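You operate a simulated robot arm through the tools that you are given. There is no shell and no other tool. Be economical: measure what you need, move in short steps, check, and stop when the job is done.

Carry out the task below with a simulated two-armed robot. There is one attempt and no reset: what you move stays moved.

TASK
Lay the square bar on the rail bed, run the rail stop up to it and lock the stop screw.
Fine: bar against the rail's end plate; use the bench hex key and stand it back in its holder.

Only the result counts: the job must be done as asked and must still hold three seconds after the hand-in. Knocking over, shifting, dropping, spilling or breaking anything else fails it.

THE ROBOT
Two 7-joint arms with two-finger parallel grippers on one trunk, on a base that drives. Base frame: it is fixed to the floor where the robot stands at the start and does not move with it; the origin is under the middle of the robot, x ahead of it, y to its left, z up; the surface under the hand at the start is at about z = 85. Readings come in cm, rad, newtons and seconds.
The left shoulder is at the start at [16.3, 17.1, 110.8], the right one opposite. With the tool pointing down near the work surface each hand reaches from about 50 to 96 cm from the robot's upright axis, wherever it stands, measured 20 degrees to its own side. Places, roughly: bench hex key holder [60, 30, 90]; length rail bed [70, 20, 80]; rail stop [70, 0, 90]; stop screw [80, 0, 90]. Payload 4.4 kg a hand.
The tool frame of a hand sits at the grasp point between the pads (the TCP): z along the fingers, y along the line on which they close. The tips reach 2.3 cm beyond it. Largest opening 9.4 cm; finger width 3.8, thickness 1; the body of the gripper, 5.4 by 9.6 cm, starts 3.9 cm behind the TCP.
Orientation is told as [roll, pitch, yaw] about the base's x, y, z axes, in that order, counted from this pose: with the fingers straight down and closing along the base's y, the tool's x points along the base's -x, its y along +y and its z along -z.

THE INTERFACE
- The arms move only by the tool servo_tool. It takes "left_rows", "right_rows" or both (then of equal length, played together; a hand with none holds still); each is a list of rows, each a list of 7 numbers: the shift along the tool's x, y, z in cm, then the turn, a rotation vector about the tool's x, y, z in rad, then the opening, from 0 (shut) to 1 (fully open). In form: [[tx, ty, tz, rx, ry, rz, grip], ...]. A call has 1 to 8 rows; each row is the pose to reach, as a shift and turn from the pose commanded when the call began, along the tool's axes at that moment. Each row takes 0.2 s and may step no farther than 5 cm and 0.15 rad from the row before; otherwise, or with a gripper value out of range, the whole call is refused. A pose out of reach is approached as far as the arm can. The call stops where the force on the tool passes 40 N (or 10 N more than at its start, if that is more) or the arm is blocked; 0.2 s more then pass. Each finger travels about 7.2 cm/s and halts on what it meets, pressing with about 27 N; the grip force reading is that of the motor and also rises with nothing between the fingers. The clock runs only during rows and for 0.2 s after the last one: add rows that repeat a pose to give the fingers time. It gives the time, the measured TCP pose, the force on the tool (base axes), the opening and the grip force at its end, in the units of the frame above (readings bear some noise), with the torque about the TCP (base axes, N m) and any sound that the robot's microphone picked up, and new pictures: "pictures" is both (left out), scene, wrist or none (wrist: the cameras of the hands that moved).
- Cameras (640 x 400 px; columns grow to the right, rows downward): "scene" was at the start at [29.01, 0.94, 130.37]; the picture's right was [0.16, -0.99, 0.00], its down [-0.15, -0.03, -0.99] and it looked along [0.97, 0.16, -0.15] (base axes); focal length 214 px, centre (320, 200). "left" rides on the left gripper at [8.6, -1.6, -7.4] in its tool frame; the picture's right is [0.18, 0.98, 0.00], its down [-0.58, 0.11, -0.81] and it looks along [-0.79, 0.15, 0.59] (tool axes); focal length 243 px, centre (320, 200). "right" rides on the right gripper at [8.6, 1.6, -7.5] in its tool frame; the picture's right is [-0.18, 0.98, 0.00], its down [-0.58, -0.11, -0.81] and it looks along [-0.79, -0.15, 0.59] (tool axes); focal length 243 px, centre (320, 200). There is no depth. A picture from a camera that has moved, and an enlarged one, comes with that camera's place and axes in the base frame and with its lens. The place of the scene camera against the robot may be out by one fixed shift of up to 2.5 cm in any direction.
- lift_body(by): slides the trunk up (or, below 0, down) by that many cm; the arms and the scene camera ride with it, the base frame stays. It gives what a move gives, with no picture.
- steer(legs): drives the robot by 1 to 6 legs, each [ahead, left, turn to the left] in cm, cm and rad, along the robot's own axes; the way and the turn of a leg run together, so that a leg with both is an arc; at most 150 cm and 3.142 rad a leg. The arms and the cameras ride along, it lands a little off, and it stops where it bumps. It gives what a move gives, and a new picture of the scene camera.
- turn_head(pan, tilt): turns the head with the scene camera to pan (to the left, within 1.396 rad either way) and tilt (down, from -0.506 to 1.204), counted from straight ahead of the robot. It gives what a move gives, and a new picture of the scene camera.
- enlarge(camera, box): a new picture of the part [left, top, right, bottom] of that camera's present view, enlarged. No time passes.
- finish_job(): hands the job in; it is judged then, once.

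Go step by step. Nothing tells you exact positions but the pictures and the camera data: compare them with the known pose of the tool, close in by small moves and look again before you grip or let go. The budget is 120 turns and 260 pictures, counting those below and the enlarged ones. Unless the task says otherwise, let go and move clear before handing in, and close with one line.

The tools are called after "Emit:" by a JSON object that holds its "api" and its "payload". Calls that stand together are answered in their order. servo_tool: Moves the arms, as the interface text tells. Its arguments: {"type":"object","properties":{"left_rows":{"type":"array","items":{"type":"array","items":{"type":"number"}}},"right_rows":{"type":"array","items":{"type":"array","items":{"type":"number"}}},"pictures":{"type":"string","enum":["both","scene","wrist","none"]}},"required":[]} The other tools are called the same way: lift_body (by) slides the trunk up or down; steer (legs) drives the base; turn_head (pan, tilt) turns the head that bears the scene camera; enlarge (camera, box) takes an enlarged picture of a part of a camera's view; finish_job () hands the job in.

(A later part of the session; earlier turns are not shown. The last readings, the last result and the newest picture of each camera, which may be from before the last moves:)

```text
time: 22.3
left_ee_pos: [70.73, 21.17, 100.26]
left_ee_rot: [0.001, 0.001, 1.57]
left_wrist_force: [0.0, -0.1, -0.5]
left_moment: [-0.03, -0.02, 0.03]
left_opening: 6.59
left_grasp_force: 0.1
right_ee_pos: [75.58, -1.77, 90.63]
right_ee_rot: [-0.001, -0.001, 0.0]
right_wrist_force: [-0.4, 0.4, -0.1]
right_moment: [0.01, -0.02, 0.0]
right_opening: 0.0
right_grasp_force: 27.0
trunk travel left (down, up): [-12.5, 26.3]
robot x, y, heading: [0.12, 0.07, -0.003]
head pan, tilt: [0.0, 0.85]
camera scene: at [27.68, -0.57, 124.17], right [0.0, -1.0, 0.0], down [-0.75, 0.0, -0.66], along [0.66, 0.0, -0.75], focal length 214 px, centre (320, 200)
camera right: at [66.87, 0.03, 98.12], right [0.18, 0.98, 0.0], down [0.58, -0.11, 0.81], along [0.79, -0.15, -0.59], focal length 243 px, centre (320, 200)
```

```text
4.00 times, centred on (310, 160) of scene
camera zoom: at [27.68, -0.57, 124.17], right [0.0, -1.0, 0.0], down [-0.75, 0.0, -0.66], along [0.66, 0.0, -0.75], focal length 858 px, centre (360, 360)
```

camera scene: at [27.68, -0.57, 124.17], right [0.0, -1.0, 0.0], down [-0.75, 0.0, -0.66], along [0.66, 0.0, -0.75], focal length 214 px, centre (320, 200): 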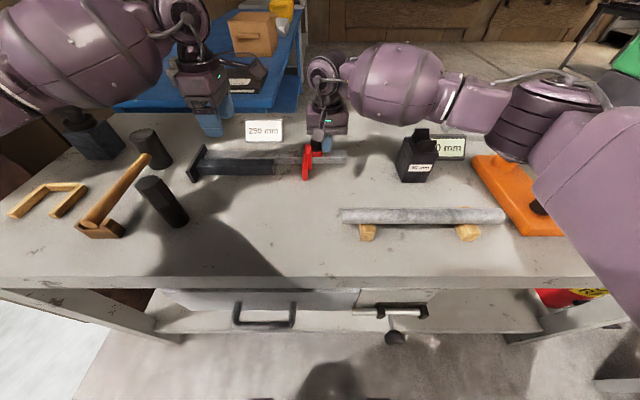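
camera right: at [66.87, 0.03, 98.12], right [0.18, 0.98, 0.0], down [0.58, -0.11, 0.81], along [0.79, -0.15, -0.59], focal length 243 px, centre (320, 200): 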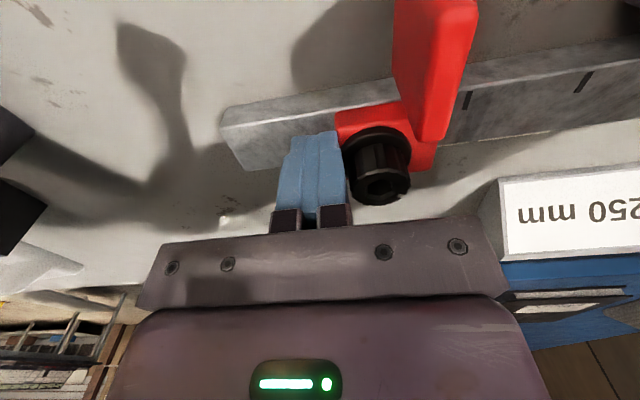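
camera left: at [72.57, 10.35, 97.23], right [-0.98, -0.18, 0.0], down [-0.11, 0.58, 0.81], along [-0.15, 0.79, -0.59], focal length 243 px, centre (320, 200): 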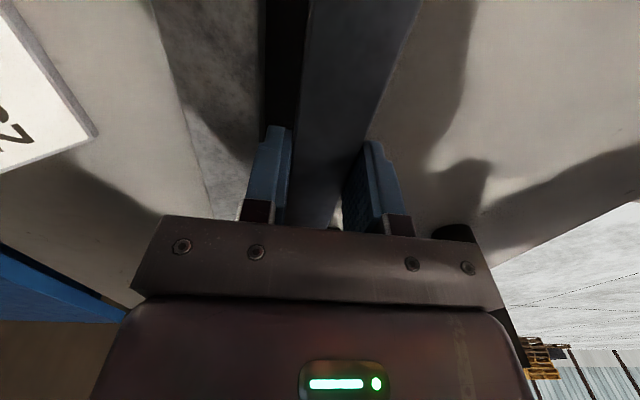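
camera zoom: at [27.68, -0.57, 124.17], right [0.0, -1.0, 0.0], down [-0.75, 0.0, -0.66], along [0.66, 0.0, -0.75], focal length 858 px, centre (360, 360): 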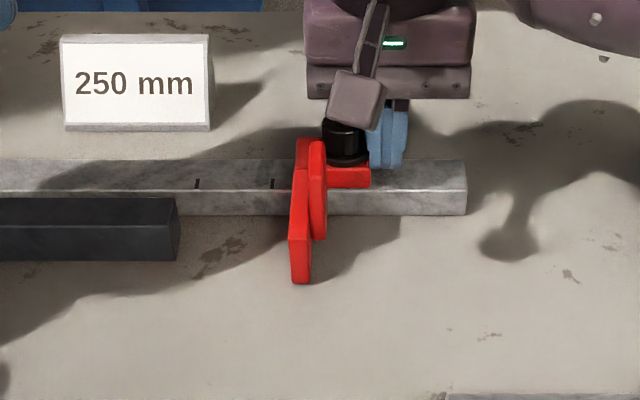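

The stop slides freely. I'll push a further 6.5 cm while moving the left hand clear toward the hex key.

Emit:
{"api": "servo_tool", "payload": {"left_rows": [[-2, 1, -3, 0, 0, 0, 0.8], [-4, 3, -6, 0, 0, 0, 0.9], [-6, 5, -9, 0, 0, 0, 1], [-8, 7, -12, 0, 0, 0, 1], [-8, 9, -14, 0, 0, 0, 1], [-8, 9, -14, 0, 0, 0, 1], [-8, 9, -14, 0, 0, 0, 1], [-8, 9, -14, 0, 0, 0, 1]], "right_rows": [[0, 0.4, 0, 0, 0, 0, 0], [0, 1.2, 0, 0, 0, 0, 0], [0, 2.0, 0, 0, 0, 0, 0], [0, 3, 0, 0, 0, 0, 0], [0, 4, 0, 0, 0, 0, 0], [0, 5, 0, 0, 0, 0, 0], [0, 5.8, 0, 0, 0, 0, 0], [0, 6.5, 0, 0, 0, 0, 0]]}}

Emit:
{"api": "enlarge", "payload": {"camera": "scene", "box": [230, 110, 390, 210]}}

```text
time: 24.1
left_ee_pos: [61.83, 29.11, 114.23]
left_ee_rot: [0.0, -0.001, 1.569]
left_wrist_force: [0.9, 0.3, 0.3]
left_moment: [-0.02, 0.0, -0.01]
left_opening: 9.4
left_grasp_force: 0.0
right_ee_pos: [75.47, 4.9, 90.67]
right_ee_rot: [0.0, 0.0, -0.001]
right_wrist_force: [-0.3, -0.4, 0.3]
right_moment: [0.04, 0.01, 0.02]
right_opening: 0.0
right_grasp_force: 26.8
trunk travel left (down, up): [-12.5, 26.3]
robot x, y, heading: [-0.37, -0.0, 0.001]
head pan, tilt: [0.0, 0.85]
camera scene: at [27.68, -0.57, 124.17], right [0.0, -1.0, 0.0], down [-0.75, 0.0, -0.66], along [0.66, 0.0, -0.75], focal length 214 px, centre (320, 200)
camera right: at [66.95, 6.53, 98.08], right [0.18, 0.98, 0.0], down [0.58, -0.11, 0.81], along [0.79, -0.15, -0.59], focal length 243 px, centre (320, 200)
camera left: at [63.49, 20.47, 121.76], right [-0.98, -0.18, 0.0], down [-0.11, 0.58, 0.81], along [-0.15, 0.79, -0.59], focal length 243 px, centre (320, 200)
```

scene: 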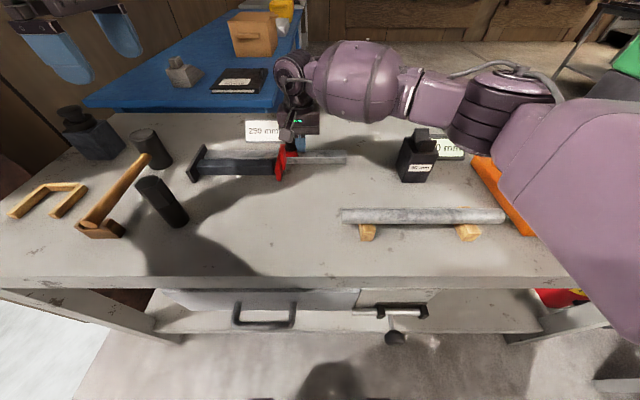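
right: 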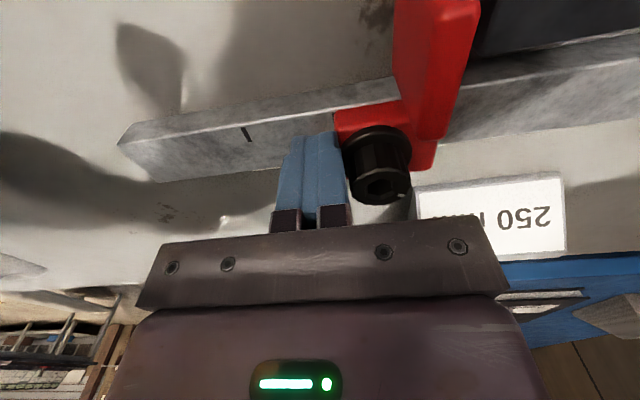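
left: 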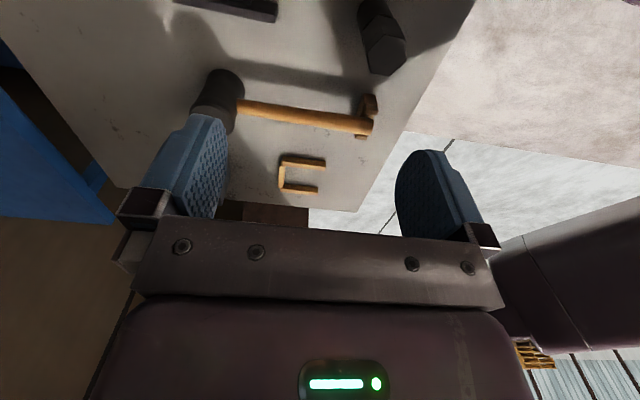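

```text
4.00 times, centred on (310, 160) of scene
camera zoom: at [27.68, -0.57, 124.17], right [0.0, -1.0, 0.0], down [-0.75, 0.0, -0.66], along [0.66, 0.0, -0.75], focal length 858 px, centre (360, 360)
```

zoom: 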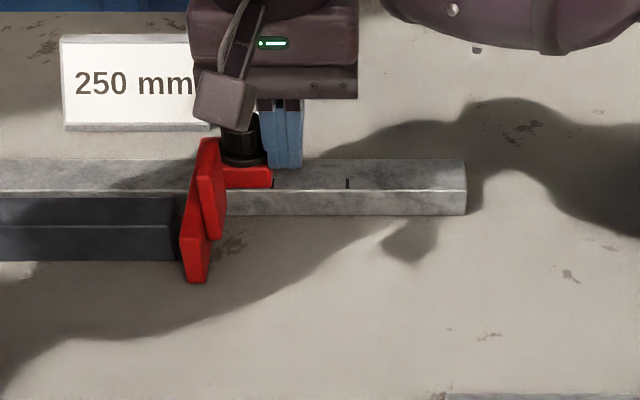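

Nearly there; creeping until the force rises.

Emit:
{"api": "servo_tool", "payload": {"right_rows": [[0, 0.2, 0, 0, 0, 0, 0], [0, 0.4, 0, 0, 0, 0, 0], [0, 0.6, 0, 0, 0, 0, 0], [0, 0.8, 0, 0, 0, 0, 0]], "pictures": "none"}}

Emit:
{"api": "enlarge", "payload": {"camera": "scene", "box": [250, 130, 310, 190]}}

```text
time: 25.1
left_ee_pos: [61.9, 29.07, 114.28]
left_ee_rot: [0.001, 0.0, 1.572]
left_wrist_force: [-0.2, 0.1, 0.5]
left_moment: [-0.01, -0.02, -0.04]
left_opening: 9.38
left_grasp_force: 0.0
right_ee_pos: [75.55, 5.65, 90.58]
right_ee_rot: [0.001, 0.002, 0.001]
right_wrist_force: [-0.6, -1.8, -1.1]
right_moment: [-0.03, -0.03, 0.04]
right_opening: 0.0
right_grasp_force: 26.5
trunk travel left (down, up): [-12.5, 26.3]
robot x, y, heading: [0.06, -0.16, -0.005]
head pan, tilt: [0.0, 0.85]
```

```text
6.67 times, centred on (280, 160) of scene
camera zoom: at [27.69, -0.59, 124.15], right [0.0, -1.0, 0.0], down [-0.75, 0.0, -0.66], along [0.66, 0.0, -0.75], focal length 1430 px, centre (587, 467)
```

zoom: 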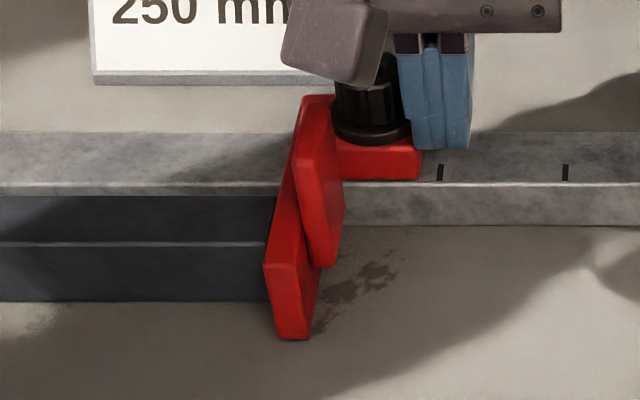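

Emit:
{"api": "servo_tool", "payload": {"right_rows": [[0, 0.15, 0, 0, 0, 0, 0], [0, 0.3, 0, 0, 0, 0, 0], [0, 0.4, 0, 0, 0, 0, 0]], "pictures": "none"}}

Emit:
{"api": "enlarge", "payload": {"camera": "scene", "box": [250, 130, 310, 190]}}

```text
time: 25.9
left_ee_pos: [61.77, 29.07, 114.33]
left_ee_rot: [0.0, 0.0, 1.572]
left_wrist_force: [0.2, -0.3, 0.2]
left_moment: [0.01, 0.0, 0.01]
left_opening: 9.43
left_grasp_force: 0.1
right_ee_pos: [75.48, 5.97, 90.76]
right_ee_rot: [0.0, 0.0, -0.001]
right_wrist_force: [-2.2, -5.0, 0.0]
right_moment: [-0.1, 0.03, 0.06]
right_opening: 0.01
right_grasp_force: 26.9
trunk travel left (down, up): [-12.5, 26.3]
robot x, y, heading: [-0.02, -0.47, 0.002]
head pan, tilt: [0.0, 0.85]
```

```text
6.67 times, centred on (280, 160) of scene
camera zoom: at [27.65, -0.64, 124.18], right [0.0, -1.0, 0.0], down [-0.75, 0.0, -0.66], along [0.66, 0.0, -0.75], focal length 1430 px, centre (587, 467)
```

zoom: 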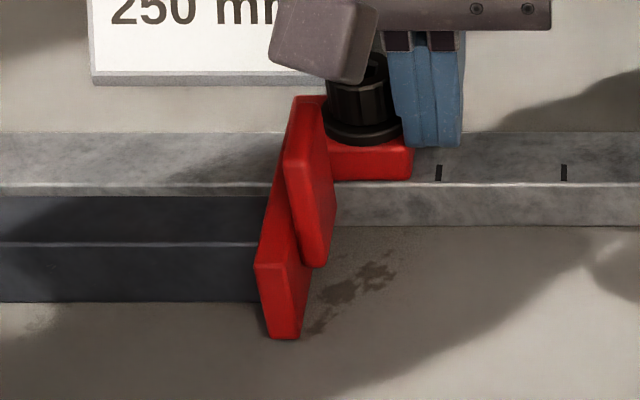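

Emit:
{"api": "servo_tool", "payload": {"right_rows": [[0, 0.15, 0, 0, 0, 0, 0], [0, 0.3, 0, 0, 0, 0, 0], [0, 0.4, 0, 0, 0, 0, 0]], "pictures": "none"}}

Emit:
{"api": "enlarge", "payload": {"camera": "scene", "box": [180, 130, 310, 190]}}

```text
time: 26.7
left_ee_pos: [61.68, 28.6, 114.31]
left_ee_rot: [-0.001, -0.001, 1.569]
left_wrist_force: [-0.3, -0.4, -0.6]
left_moment: [0.02, -0.01, 0.02]
left_opening: 9.41
left_grasp_force: 0.1
right_ee_pos: [75.51, 6.03, 90.86]
right_ee_rot: [-0.001, -0.001, -0.002]
right_wrist_force: [-6.1, -27.9, 5.6]
right_moment: [-0.38, 0.13, 0.15]
right_opening: 0.01
right_grasp_force: 27.1
trunk travel left (down, up): [-12.5, 26.3]
robot x, y, heading: [-0.11, -0.41, -0.001]
head pan, tilt: [0.0, 0.85]
```

```text
4.92 times, centred on (245, 160) of scene
camera zoom: at [27.57, -0.89, 124.2], right [0.0, -1.0, 0.0], down [-0.75, 0.0, -0.66], along [0.66, 0.0, -0.75], focal length 1056 px, centre (689, 397)
```

zoom: 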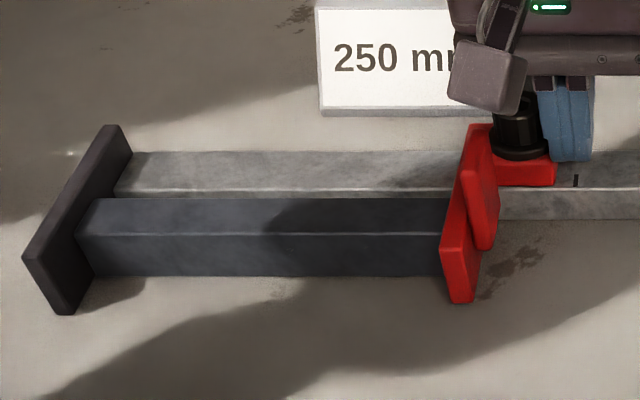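

The stop is firmly against the bar (28 N). Backing the right hand off and retracting it to the right.

Emit:
{"api": "servo_tool", "payload": {"right_rows": [[0, -0.8, 0, 0, 0, 0, 0], [0, -3, 0, 0, 0, 0, 0], [0, -5, -3, 0, 0, 0, 0], [0, -7, -7, 0, 0, 0, 0], [0, -9, -11, 0, 0, 0, 0], [0, -12, -15, 0, 0, 0, 0], [2, -16, -17, 0, 0, 0, 0], [5, -20, -17, 0, 0, 0, 0]], "pictures": "none"}}

Emit:
{"api": "servo_tool", "payload": {"right_rows": [[4, -2, -1, 0, 0, 0, 0], [8, -4, -2, 0, 0, 0, 0], [12, -6, -3, 0, 0, 0, 0], [16, -8, -4, 0, 0, 0, 0], [20, -10, -5, 0, 0, 0, 0]], "pictures": "scene"}}

Emit:
{"api": "enlarge", "payload": {"camera": "scene", "box": [180, 110, 340, 210]}}

Emit:
{"api": "enlarge", "payload": {"camera": "left", "box": [160, 0, 480, 200]}}

```text
time: 28.5
left_ee_pos: [61.78, 29.05, 114.36]
left_ee_rot: [0.0, 0.001, 1.572]
left_wrist_force: [0.7, -0.2, 0.3]
left_moment: [0.03, 0.02, 0.01]
left_opening: 9.4
left_grasp_force: 0.0
right_ee_pos: [70.29, -13.82, 108.25]
right_ee_rot: [0.0, -0.001, -0.001]
right_wrist_force: [0.0, -0.2, -0.3]
right_moment: [0.02, 0.02, 0.02]
right_opening: 0.0
right_grasp_force: 26.8
trunk travel left (down, up): [-12.5, 26.3]
robot x, y, heading: [-0.19, -0.01, 0.003]
head pan, tilt: [0.0, 0.85]
```

```text
time: 29.7
left_ee_pos: [61.65, 28.93, 114.39]
left_ee_rot: [-0.001, -0.001, 1.571]
left_wrist_force: [-0.4, -0.5, -0.1]
left_moment: [0.03, 0.03, -0.01]
left_opening: 9.4
left_grasp_force: 0.0
right_ee_pos: [49.94, -23.52, 112.85]
right_ee_rot: [0.0, 0.0, 0.0]
right_wrist_force: [-0.7, 0.2, -0.3]
right_moment: [0.0, 0.03, -0.02]
right_opening: 0.01
right_grasp_force: 26.5
trunk travel left (down, up): [-12.5, 26.3]
robot x, y, heading: [-0.38, -0.35, 0.002]
head pan, tilt: [0.0, 0.85]
camera scene: at [27.58, -0.62, 124.21], right [0.0, -1.0, 0.0], down [-0.75, 0.0, -0.66], along [0.66, 0.0, -0.75], focal length 214 px, centre (320, 200)
```

scene: 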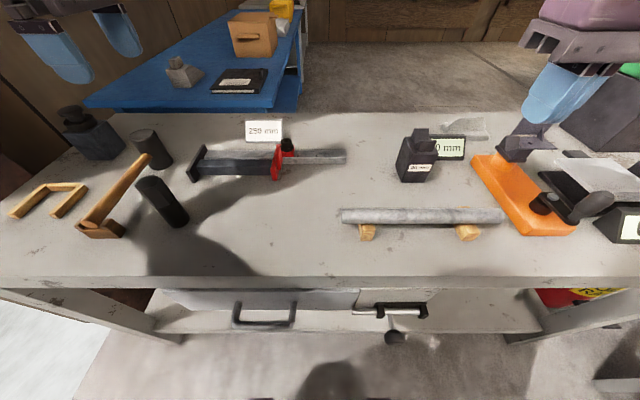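

```text
4.00 times, centred on (260, 160) of scene
camera zoom: at [27.58, -0.62, 124.21], right [0.0, -1.0, 0.0], down [-0.75, 0.0, -0.66], along [0.66, 0.0, -0.75], focal length 858 px, centre (560, 360)
```

zoom: 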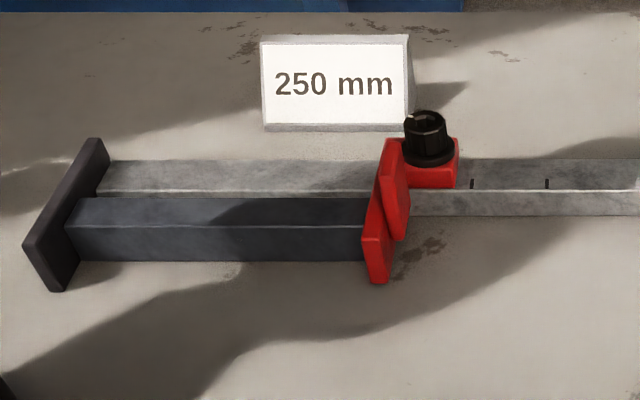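

```text
2.00 times, centred on (320, 100) of left
camera zoom: at [63.38, 20.42, 121.87], right [-0.98, -0.18, 0.0], down [-0.11, 0.58, 0.81], along [-0.15, 0.79, -0.59], focal length 485 px, centre (320, 400)
```

zoom: 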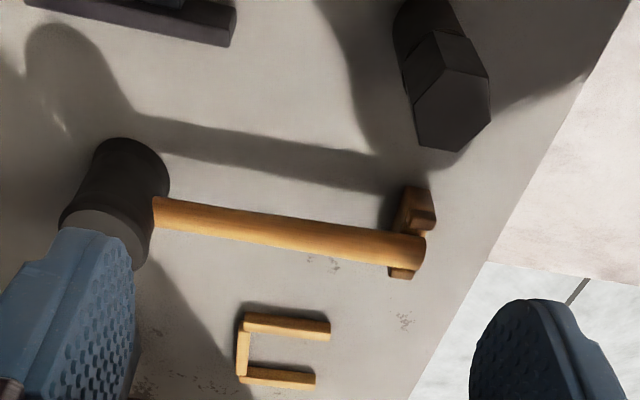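

The stop is snug against the bar. The hex key stands at about [54.8,30.0], top z≈96, with the hex handle above z≈92. I'll check its orientation and the screw socket's orientation in magnified views.

Emit:
{"api": "enlarge", "payload": {"camera": "left", "box": [345, 0, 425, 85]}}

Emit:
{"api": "enlarge", "payload": {"camera": "scene", "box": [268, 130, 308, 160]}}

```text
4.71 times, centred on (385, 42) of left
camera zoom: at [63.38, 20.42, 121.87], right [-0.98, -0.18, 0.0], down [-0.11, 0.58, 0.81], along [-0.15, 0.79, -0.59], focal length 1142 px, centre (14, 941)
```

zoom: 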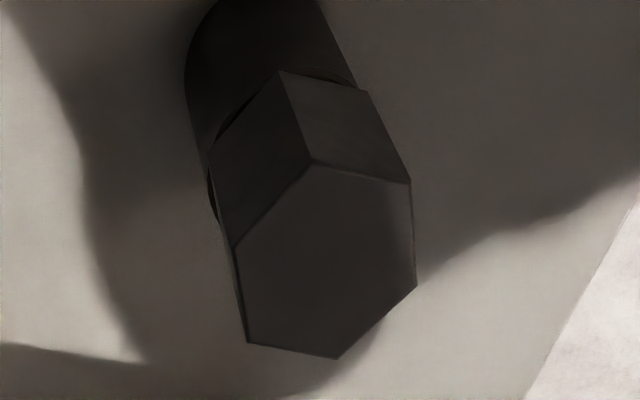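

```text
13.33 times, centred on (288, 145) of scene
camera zoom: at [27.58, -0.62, 124.21], right [0.0, -1.0, 0.0], down [-0.75, 0.0, -0.66], along [0.66, 0.0, -0.75], focal length 2860 px, centre (747, 933)
```

zoom: 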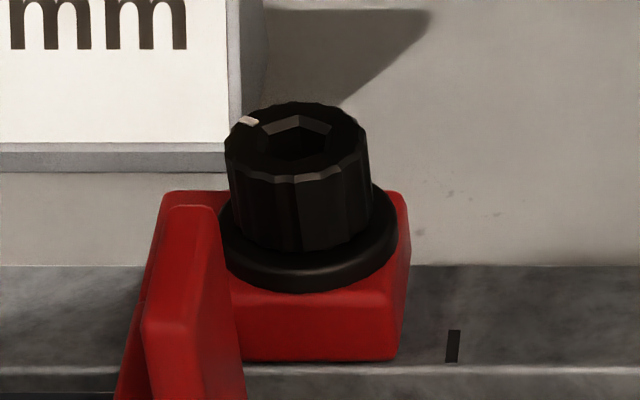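

Key hex flats face ±y (and ±60° from that); the socket hex has the same orientation. I'll grip at yaw 60° so I have a long clockwise stroke. Moving above the key.

Emit:
{"api": "servo_tool", "payload": {"left_rows": [[-0.2, 1.4, 2, 0, 0, 0.13, 1], [-0.4, 2.8, 4, 0, 0, 0.26, 1], [-0.6, 4.2, 6, 0, 0, 0.39, 1], [-0.8, 5.6, 8, 0, 0, 0.524, 1], [-1.0, 6.9, 10, 0, 0, 0.524, 1], [-1.0, 6.9, 10, 0, 0, 0.524, 1]]}}

Emit:
{"api": "enlarge", "payload": {"camera": "left", "box": [200, 60, 440, 230]}}

```text
time: 31.1
left_ee_pos: [55.08, 30.02, 104.24]
left_ee_rot: [-0.002, -0.001, 1.047]
left_wrist_force: [0.3, 0.0, 1.2]
left_moment: [0.0, 0.02, 0.01]
left_opening: 9.41
left_grasp_force: 0.0
right_ee_pos: [50.21, -23.53, 112.71]
right_ee_rot: [0.0, 0.001, 0.0]
right_wrist_force: [-0.1, -0.2, 0.9]
right_moment: [0.03, 0.07, 0.0]
right_opening: 0.0
right_grasp_force: 26.8
trunk travel left (down, up): [-12.5, 26.3]
robot x, y, heading: [0.25, -0.24, -0.003]
head pan, tilt: [0.0, 0.85]
camera scene: at [27.68, -0.59, 124.16], right [0.0, -1.0, 0.0], down [-0.75, 0.0, -0.66], along [0.66, 0.0, -0.75], focal length 214 px, centre (320, 200)
camera left: at [52.2, 21.71, 111.69], right [-0.94, 0.33, 0.0], down [0.2, 0.56, 0.81], along [0.27, 0.76, -0.59], focal length 243 px, centre (320, 200)
```

scene: 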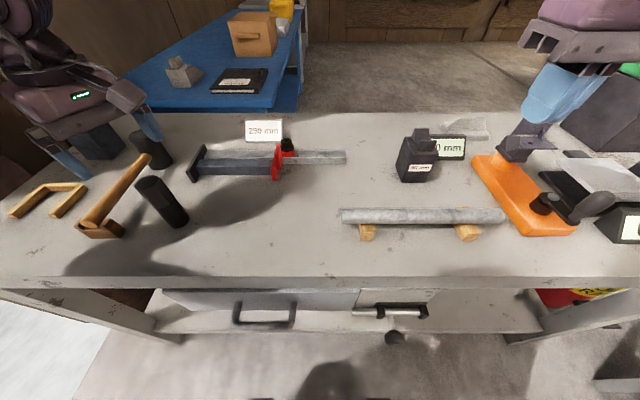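
left: 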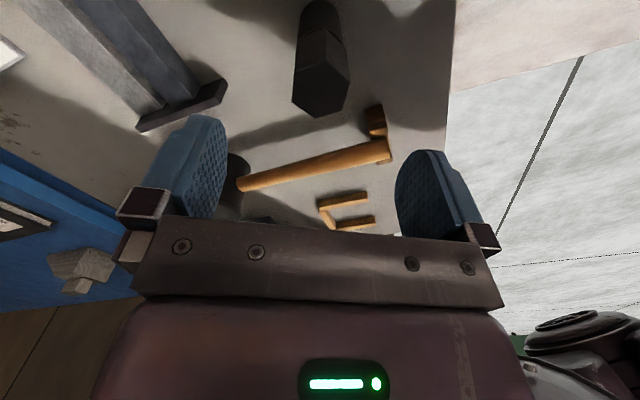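

```text
2.35 times, centred on (320, 145) of left
camera zoom: at [52.2, 21.71, 111.69], right [-0.94, 0.33, 0.0], down [0.2, 0.56, 0.81], along [0.27, 0.76, -0.59], focal length 571 px, centre (320, 329)
```

zoom: 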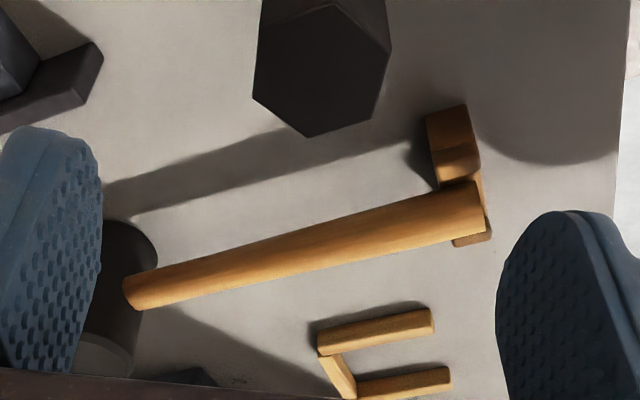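

Well centred: flats face the fingers. Descending to grasp height (tips just above the holder rim) and closing.

Emit:
{"api": "servo_tool", "payload": {"left_rows": [[0, 0, 2.5, 0, 0, 0, 1], [0, 0, 5, 0, 0, 0, 1], [0, 0, 7.5, 0, 0, 0, 1], [0, 0, 9.5, 0, 0, 0, 1], [0, 0, 9.5, 0, 0, 0, 1]]}}

Emit:
{"api": "enlarge", "payload": {"camera": "scene", "box": [80, 110, 240, 250]}}

```text
time: 32.3
left_ee_pos: [55.08, 30.04, 94.77]
left_ee_rot: [0.0, 0.0, 1.048]
left_wrist_force: [0.2, -0.6, 0.5]
left_moment: [-0.01, -0.01, -0.02]
left_opening: 9.4
left_grasp_force: 0.2
right_ee_pos: [50.12, -23.45, 113.02]
right_ee_rot: [0.0, 0.0, -0.001]
right_wrist_force: [0.7, -0.7, -0.5]
right_moment: [0.0, 0.0, 0.01]
right_opening: 0.01
right_grasp_force: 27.0
trunk travel left (down, up): [-12.5, 26.3]
robot x, y, heading: [-0.0, 0.25, -0.001]
head pan, tilt: [0.0, 0.85]
camera scene: at [27.66, -0.58, 124.18], right [0.0, -1.0, 0.0], down [-0.75, 0.0, -0.66], along [0.66, 0.0, -0.75], focal length 214 px, centre (320, 200)
camera left: at [52.15, 21.81, 102.23], right [-0.94, 0.33, 0.0], down [0.2, 0.56, 0.81], along [0.27, 0.76, -0.59], focal length 243 px, centre (320, 200)
```

scene: 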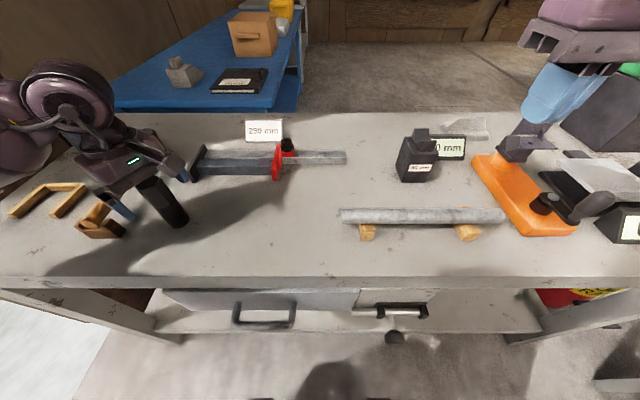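
left: 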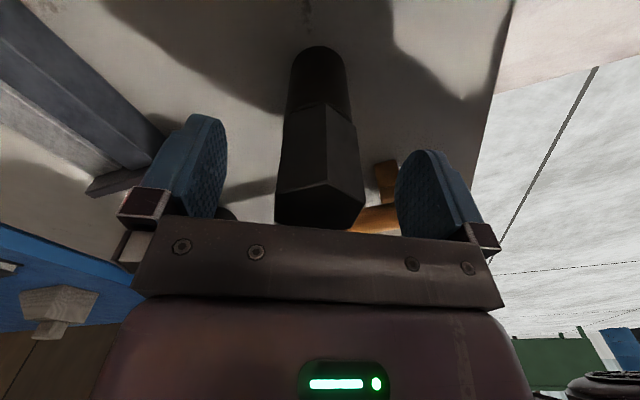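

```text
2.86 times, centred on (160, 180) of scene
camera zoom: at [27.66, -0.58, 124.18], right [0.0, -1.0, 0.0], down [-0.75, 0.0, -0.66], along [0.66, 0.0, -0.75], focal length 613 px, centre (777, 257)
```

zoom: 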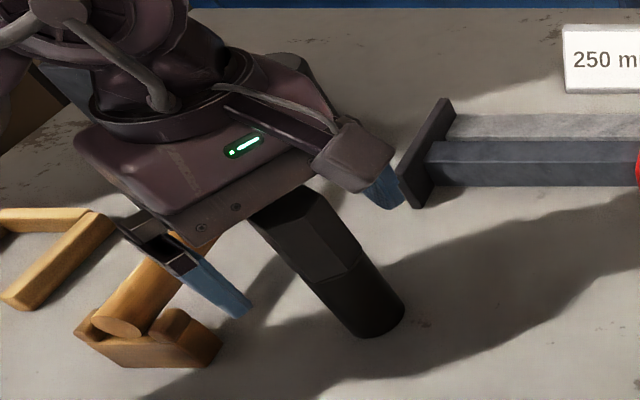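

Centred around the key. Closing.

Emit:
{"api": "servo_tool", "payload": {"left_rows": [[0, 0, 0, 0, 0, 0, 0.6], [0, 0, 0, 0, 0, 0, 0.3], [0, 0, 0, 0, 0, 0, 0], [0, 0, 0, 0, 0, 0, 0], [0, 0, 0, 0, 0, 0, 0]]}}

Emit:
{"api": "enlarge", "payload": {"camera": "scene", "box": [80, 110, 240, 250]}}

```text
time: 33.5
left_ee_pos: [54.96, 30.0, 94.82]
left_ee_rot: [0.002, -0.001, 1.048]
left_wrist_force: [0.1, 0.8, 0.5]
left_moment: [0.02, 0.01, -0.02]
left_opening: 3.54
left_grasp_force: 27.0
right_ee_pos: [50.22, -23.38, 112.82]
right_ee_rot: [0.0, 0.001, 0.0]
right_wrist_force: [0.4, 0.3, -0.5]
right_moment: [-0.05, 0.0, 0.02]
right_opening: 0.0
right_grasp_force: 27.5
trunk travel left (down, up): [-12.5, 26.3]
robot x, y, heading: [0.13, 0.09, 0.001]
head pan, tilt: [0.0, 0.85]
camera scene: at [27.67, -0.58, 124.17], right [0.0, -1.0, 0.0], down [-0.75, 0.0, -0.66], along [0.66, 0.0, -0.75], focal length 214 px, centre (320, 200)
camera left: at [52.16, 21.82, 102.24], right [-0.94, 0.33, 0.0], down [0.2, 0.56, 0.81], along [0.27, 0.76, -0.59], focal length 243 px, centre (320, 200)
```

scene: 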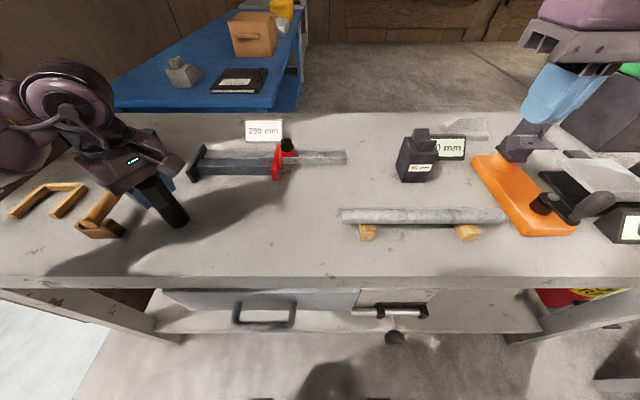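
left: 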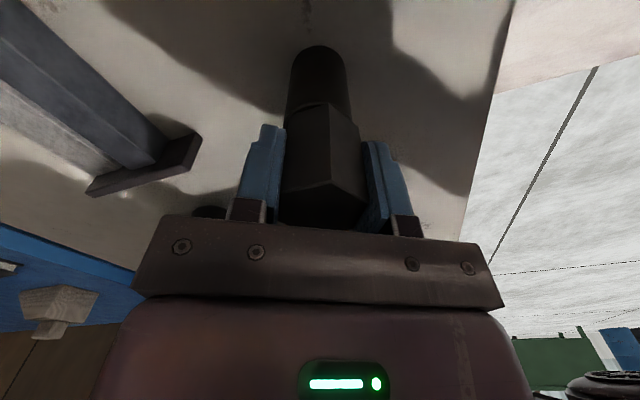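

```text
2.86 times, centred on (160, 180) of scene
camera zoom: at [27.67, -0.58, 124.17], right [0.0, -1.0, 0.0], down [-0.75, 0.0, -0.66], along [0.66, 0.0, -0.75], focal length 613 px, centre (777, 257)
```

zoom: 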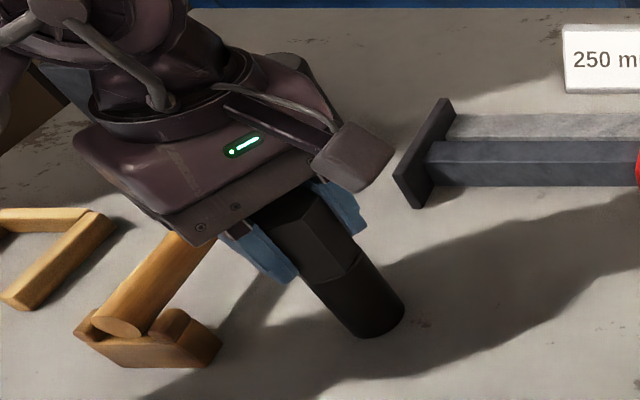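

Solid grip on the flats (3.54 cm). Lifting straight up.

Emit:
{"api": "servo_tool", "payload": {"left_rows": [[0, 0, -1, 0, 0, 0, 0], [0, 0, -2.5, 0, 0, 0, 0], [0, 0, -4, 0, 0, 0, 0], [0, 0, -6, 0, 0, 0, 0], [0, 0, -8, 0, 0, 0, 0], [0, 0, -10, 0, 0, 0, 0], [0, 0, -10, 0, 0, 0, 0]]}}

Emit:
{"api": "enlarge", "payload": {"camera": "scene", "box": [80, 110, 240, 250]}}

```text
time: 35.1
left_ee_pos: [55.17, 30.18, 104.83]
left_ee_rot: [0.0, 0.001, 1.046]
left_wrist_force: [0.5, 0.2, -1.2]
left_moment: [0.01, -0.02, 0.0]
left_opening: 3.57
left_grasp_force: 26.9
right_ee_pos: [50.26, -23.37, 112.89]
right_ee_rot: [0.001, 0.002, -0.001]
right_wrist_force: [0.6, 0.6, 0.5]
right_moment: [0.0, 0.02, 0.0]
right_opening: 0.0
right_grasp_force: 26.9
trunk travel left (down, up): [-12.5, 26.3]
robot x, y, heading: [0.06, 0.08, -0.001]
head pan, tilt: [0.0, 0.85]
camera scene: at [27.7, -0.57, 124.15], right [0.0, -1.0, 0.0], down [-0.75, 0.0, -0.66], along [0.66, 0.0, -0.75], focal length 214 px, centre (320, 200)
camera left: at [52.27, 21.86, 112.21], right [-0.94, 0.33, 0.0], down [0.2, 0.56, 0.81], along [0.27, 0.76, -0.59], focal length 243 px, centre (320, 200)
```

scene: 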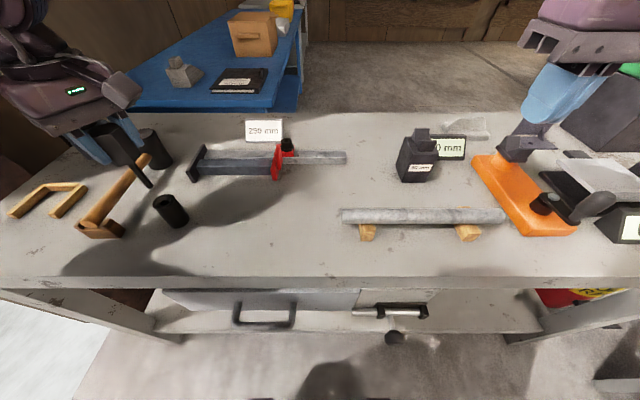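
left: 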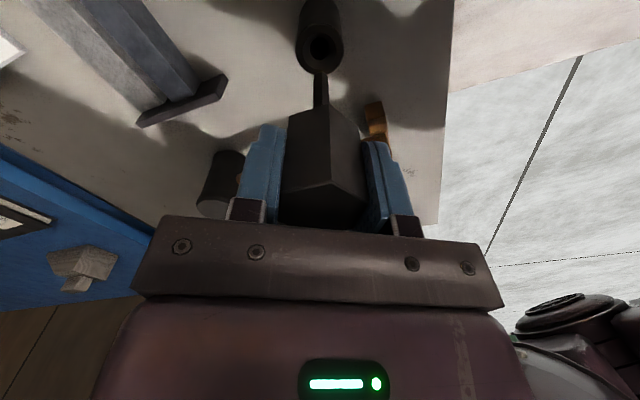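

```text
2.86 times, centred on (160, 180) of scene
camera zoom: at [27.7, -0.57, 124.15], right [0.0, -1.0, 0.0], down [-0.75, 0.0, -0.66], along [0.66, 0.0, -0.75], focal length 613 px, centre (777, 257)
```

zoom: 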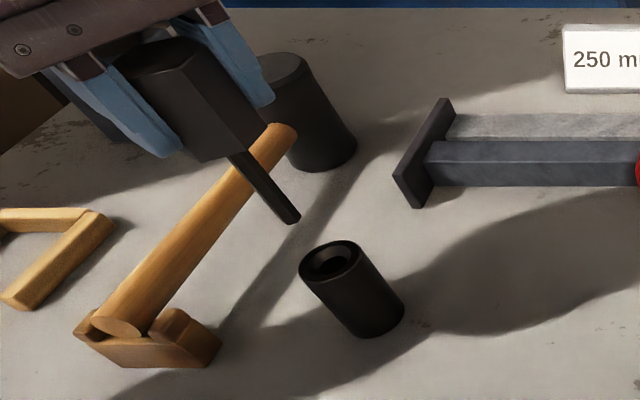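

The key is out (shaft ~5.6 cm below the handle, tip ~8.6 cm below the TCP). Carrying it high to above the screw near [75.4,8.6].

Emit:
{"api": "servo_tool", "payload": {"left_rows": [[1.21, -4.05, -0.5, 0, 0, 0, 0], [2.42, -8.1, -1, 0, 0, 0, 0], [3.63, -12.15, -1, 0, 0, 0, 0], [4.84, -16.2, -1, 0, 0, 0, 0], [6.05, -20.25, -1, 0, 0, 0, 0], [7.26, -24.3, -1, 0, 0, 0, 0], [8.47, -28.33, -1, 0, 0, 0, 0], [8.47, -28.33, -1, 0, 0, 0, 0]]}}

Emit:
{"api": "enlarge", "payload": {"camera": "scene", "box": [240, 80, 340, 180]}}

Emit:
{"api": "enlarge", "payload": {"camera": "left", "box": [230, 0, 430, 150]}}

```text
time: 36.9
left_ee_pos: [75.3, 8.54, 105.6]
left_ee_rot: [0.001, -0.002, 1.047]
left_wrist_force: [0.4, 0.5, -0.1]
left_moment: [-0.01, -0.03, 0.0]
left_opening: 3.57
left_grasp_force: 27.2
right_ee_pos: [50.25, -23.42, 112.93]
right_ee_rot: [0.002, -0.001, -0.001]
right_wrist_force: [0.7, 0.1, -0.6]
right_moment: [0.01, -0.02, -0.05]
right_opening: 0.02
right_grasp_force: 27.0
trunk travel left (down, up): [-12.5, 26.3]
robot x, y, heading: [-0.15, 0.05, 0.001]
head pan, tilt: [0.0, 0.85]
camera scene: at [27.67, -0.52, 124.17], right [0.0, -1.0, 0.0], down [-0.75, 0.0, -0.66], along [0.66, 0.0, -0.75], focal length 214 px, centre (320, 200)
camera left: at [72.46, 0.23, 113.14], right [-0.94, 0.33, 0.0], down [0.2, 0.56, 0.81], along [0.27, 0.76, -0.59], focal length 243 px, centre (320, 200)
```

scene: 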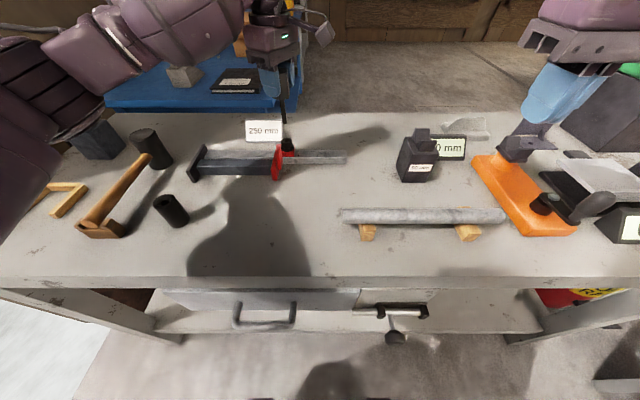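
left: 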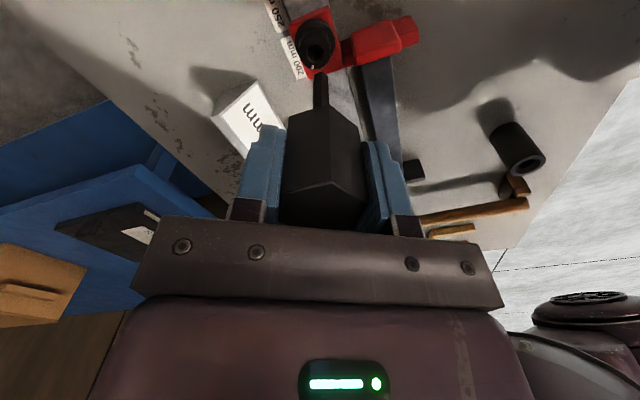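

```text
4.00 times, centred on (290, 130) of scene
camera zoom: at [27.67, -0.52, 124.17], right [0.0, -1.0, 0.0], down [-0.75, 0.0, -0.66], along [0.66, 0.0, -0.75], focal length 858 px, centre (440, 480)
```

zoom: 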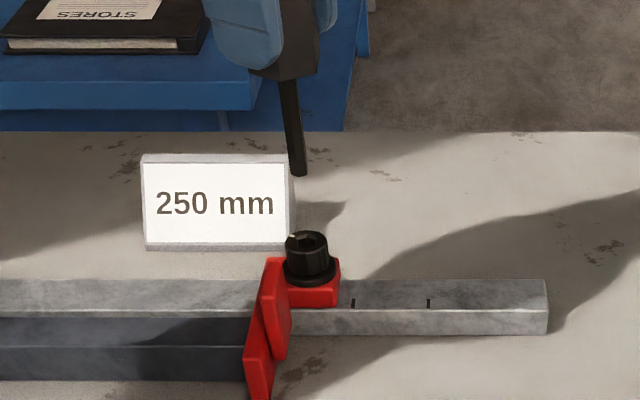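

```text
2.67 times, centred on (330, 75) of left
camera zoom: at [72.46, 0.23, 113.14], right [-0.94, 0.33, 0.0], down [0.2, 0.56, 0.81], along [0.27, 0.76, -0.59], focal length 647 px, centre (293, 533)
```

zoom: 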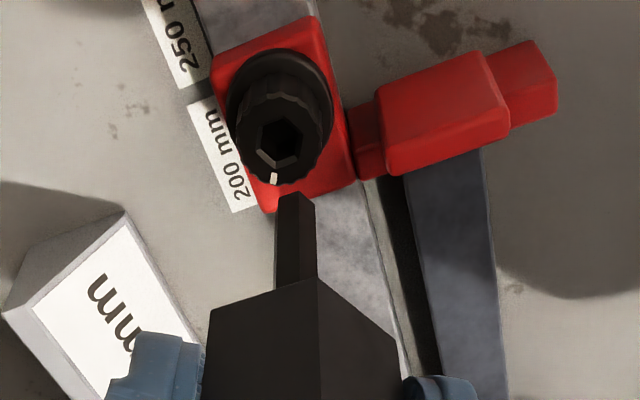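

The socket is about 0.6 cm in +x and 0.2 in +y from the tip axis. Correcting and lowering to just above the socket.

Emit:
{"api": "servo_tool", "payload": {"left_rows": [[-0.22, -0.22, 1, 0, 0, 0, 0], [-0.45, -0.44, 2, 0, 0, 0, 0], [-0.45, -0.44, 3.2, 0, 0, 0, 0], [-0.45, -0.44, 3.2, 0, 0, 0, 0]], "pictures": "none"}}

Emit:
{"api": "enlarge", "payload": {"camera": "scene", "box": [260, 110, 320, 170]}}

Emit:
{"api": "enlarge", "payload": {"camera": "left", "box": [270, 10, 390, 120]}}

```text
time: 37.9
left_ee_pos: [75.92, 8.68, 102.58]
left_ee_rot: [0.002, 0.001, 1.048]
left_wrist_force: [0.5, 0.9, -0.9]
left_moment: [-0.01, 0.0, 0.0]
left_opening: 3.58
left_grasp_force: 26.7
right_ee_pos: [50.22, -23.52, 112.76]
right_ee_rot: [0.0, 0.0, 0.0]
right_wrist_force: [-0.5, 0.0, -0.1]
right_moment: [0.02, 0.01, 0.04]
right_opening: 0.0
right_grasp_force: 26.6
trunk travel left (down, up): [-12.5, 26.3]
robot x, y, heading: [-0.22, 0.1, 0.002]
head pan, tilt: [0.0, 0.85]
```

```text
6.67 times, centred on (290, 140) of scene
camera zoom: at [27.67, -0.58, 124.17], right [0.0, -1.0, 0.0], down [-0.75, 0.0, -0.66], along [0.66, 0.0, -0.75], focal length 1430 px, centre (520, 600)
```

zoom: 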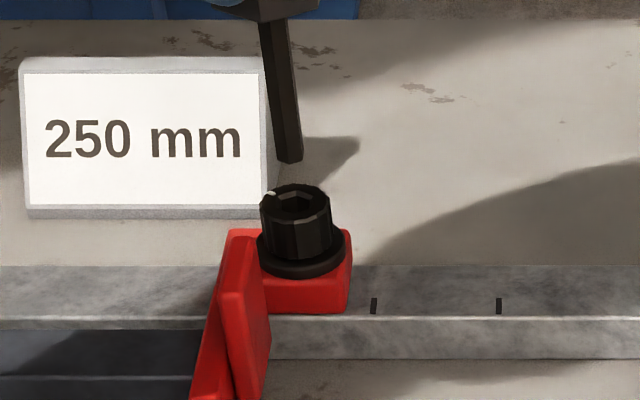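

```text
3.64 times, centred on (330, 65) of left
camera zoom: at [73.15, 0.44, 109.98], right [-0.94, 0.33, 0.0], down [0.2, 0.56, 0.81], along [0.27, 0.76, -0.59], focal length 882 px, centre (284, 691)
```

zoom: 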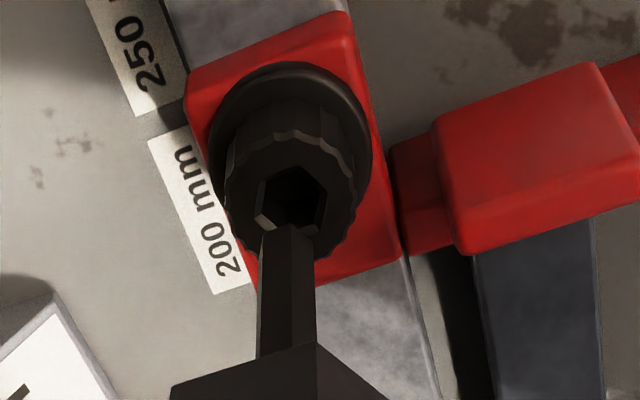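

Tip and socket line up in both views; about 2 cm to go. Lowering slowly, watching the force.

Emit:
{"api": "servo_tool", "payload": {"left_rows": [[-0.03, 0.03, 0.6, 0, 0, 0, 0], [-0.03, 0.03, 1.2, 0, 0, 0, 0], [-0.03, 0.03, 1.7, 0, 0, 0, 0], [-0.03, 0.03, 2.1, 0, 0, 0, 0], [-0.03, 0.03, 2.4, 0, 0, 0, 0]], "pictures": "none"}}

Emit:
{"api": "enlarge", "payload": {"camera": "scene", "box": [260, 110, 320, 170]}}

Emit:
{"api": "enlarge", "payload": {"camera": "left", "box": [270, 10, 390, 120]}}

```text
time: 39.1
left_ee_pos: [76.05, 8.97, 100.15]
left_ee_rot: [0.0, -0.001, 1.045]
left_wrist_force: [-0.8, -0.1, -1.0]
left_moment: [-0.02, -0.03, 0.01]
left_opening: 3.57
left_grasp_force: 26.7
right_ee_pos: [50.13, -23.44, 112.9]
right_ee_rot: [-0.001, 0.001, -0.001]
right_wrist_force: [-0.3, -0.2, 0.5]
right_moment: [-0.03, 0.01, -0.01]
right_opening: 0.0
right_grasp_force: 27.6
trunk travel left (down, up): [-12.5, 26.3]
robot x, y, heading: [-0.17, 0.05, -0.005]
head pan, tilt: [0.0, 0.85]
```

```text
6.67 times, centred on (290, 140) of scene
camera zoom: at [27.69, -0.58, 124.16], right [0.0, -1.0, 0.0], down [-0.75, 0.0, -0.66], along [0.66, 0.0, -0.75], focal length 1430 px, centre (520, 600)
```

zoom: 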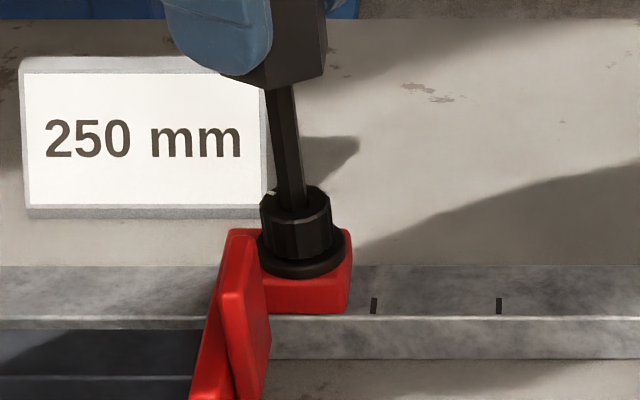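

```text
3.64 times, centred on (330, 65) of left
camera zoom: at [73.13, 0.54, 107.59], right [-0.94, 0.33, 0.0], down [0.2, 0.56, 0.81], along [0.27, 0.76, -0.59], focal length 882 px, centre (284, 691)
```

zoom: 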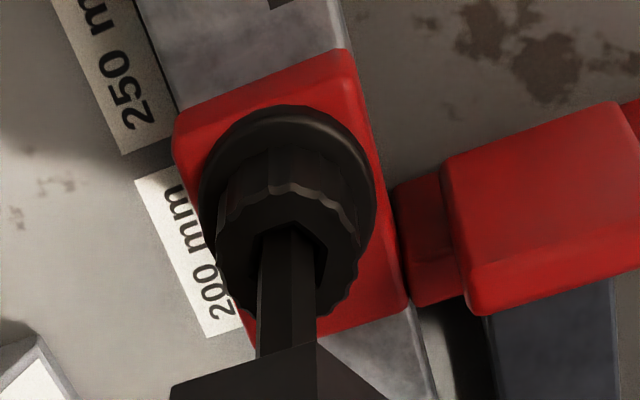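

Tip is at the socket mouth with no contact. Continuing down gently.

Emit:
{"api": "servo_tool", "payload": {"left_rows": [[0.03, 0.05, 0.3, 0, 0, 0, 0], [0.05, 0.05, 0.6, 0, 0, 0, 0], [0.05, 0.05, 0.9, 0, 0, 0, 0]], "pictures": "none"}}

Emit:
{"api": "enlarge", "payload": {"camera": "left", "box": [270, 10, 390, 120]}}

```text
time: 39.9
left_ee_pos: [75.81, 8.75, 99.34]
left_ee_rot: [-0.002, 0.0, 1.046]
left_wrist_force: [0.7, 0.8, 3.0]
left_moment: [0.04, 0.03, 0.0]
left_opening: 3.59
left_grasp_force: 27.1
right_ee_pos: [50.06, -23.48, 112.89]
right_ee_rot: [-0.001, 0.0, -0.002]
right_wrist_force: [0.3, -0.2, 0.2]
right_moment: [0.0, 0.01, 0.0]
right_opening: 0.03
right_grasp_force: 27.5
trunk travel left (down, up): [-12.5, 26.3]
robot x, y, heading: [0.23, -0.24, 0.003]
head pan, tilt: [0.0, 0.85]
```

```text
3.64 times, centred on (330, 65) of left
camera zoom: at [73.02, 0.49, 106.84], right [-0.94, 0.33, 0.0], down [0.19, 0.56, 0.81], along [0.27, 0.76, -0.59], focal length 882 px, centre (284, 691)
```

zoom: 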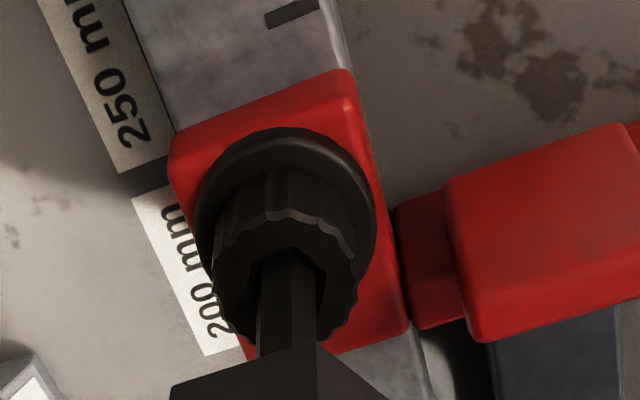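

Emit:
{"api": "servo_tool", "payload": {"left_rows": [[0, 0.05, 0.25, 0, 0, 0, 0], [0, 0.07, 0.5, 0, 0, 0, 0], [0, 0.07, 0.8, 0, 0, 0, 0]], "pictures": "none"}}

Emit:
{"api": "enlarge", "payload": {"camera": "scene", "box": [260, 110, 320, 170]}}

Emit:
{"api": "enlarge", "payload": {"camera": "left", "box": [270, 10, 390, 120]}}

```text
time: 40.7
left_ee_pos: [75.85, 8.61, 98.75]
left_ee_rot: [-0.007, -0.001, 1.045]
left_wrist_force: [9.4, -3.1, 22.1]
left_moment: [-0.31, -0.51, 0.03]
left_opening: 3.55
left_grasp_force: 27.4
right_ee_pos: [49.93, -23.41, 112.98]
right_ee_rot: [0.0, -0.002, 0.0]
right_wrist_force: [0.2, 0.3, -0.3]
right_moment: [-0.02, 0.01, -0.01]
right_opening: 0.0
right_grasp_force: 27.1
trunk travel left (down, up): [-12.5, 26.3]
robot x, y, heading: [0.15, 0.52, 0.001]
head pan, tilt: [0.0, 0.85]
```

```text
6.67 times, centred on (290, 140) of scene
camera zoom: at [27.57, -0.65, 124.23], right [0.0, -1.0, 0.0], down [-0.75, 0.0, -0.66], along [0.66, 0.0, -0.75], focal length 1430 px, centre (520, 600)
```

zoom: 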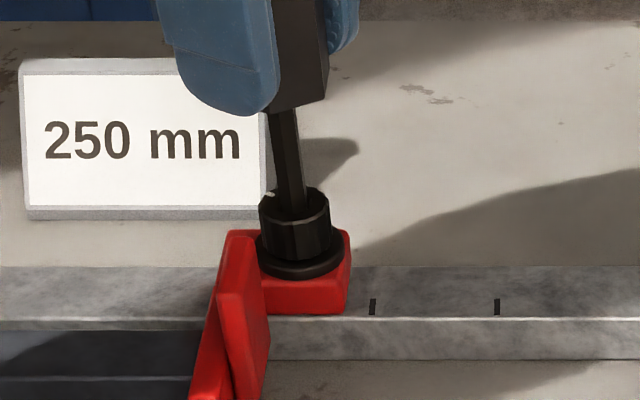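

```text
3.64 times, centred on (330, 65) of left
camera zoom: at [72.9, 0.42, 106.24], right [-0.94, 0.33, -0.01], down [0.19, 0.56, 0.81], along [0.27, 0.76, -0.59], focal length 882 px, centre (284, 691)
```

zoom: 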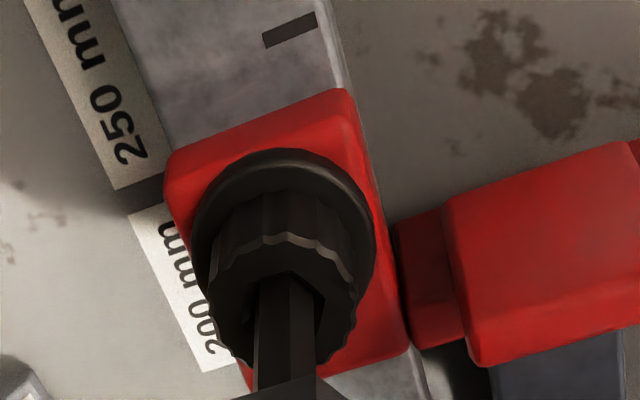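

The shaft is inserted ~1.5 cm and bottomed. Easing off slightly and then turning clockwise.

Emit:
{"api": "servo_tool", "payload": {"left_rows": [[-0.05, -0.08, -0.3, 0, 0, 0, 0], [-0.05, -0.08, -0.3, 0, 0, 0.1, 0], [-0.05, -0.08, -0.3, 0, 0, 0.2, 0], [-0.05, -0.08, -0.3, 0, 0, 0.3, 0]], "pictures": "none"}}

Emit:
{"api": "enlarge", "payload": {"camera": "scene", "box": [260, 110, 320, 170]}}

```text
time: 41.7
left_ee_pos: [75.87, 8.56, 98.61]
left_ee_rot: [0.001, 0.001, 0.744]
left_wrist_force: [1.7, -9.5, 7.5]
left_moment: [-0.74, -0.02, 0.03]
left_opening: 3.55
left_grasp_force: 26.8
right_ee_pos: [50.26, -23.56, 112.78]
right_ee_rot: [0.002, -0.001, 0.0]
right_wrist_force: [0.1, 0.1, 0.4]
right_moment: [0.0, 0.01, -0.03]
right_opening: 0.0
right_grasp_force: 27.1
trunk travel left (down, up): [-12.5, 26.3]
robot x, y, heading: [0.2, 0.03, -0.004]
head pan, tilt: [0.0, 0.85]
```

```text
6.67 times, centred on (290, 140) of scene
camera zoom: at [27.64, -0.68, 124.16], right [0.0, -1.0, 0.0], down [-0.75, 0.0, -0.66], along [0.66, 0.0, -0.75], focal length 1430 px, centre (520, 600)
```

zoom: 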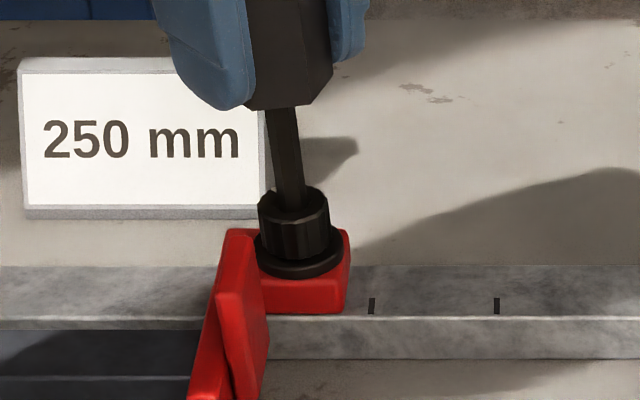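

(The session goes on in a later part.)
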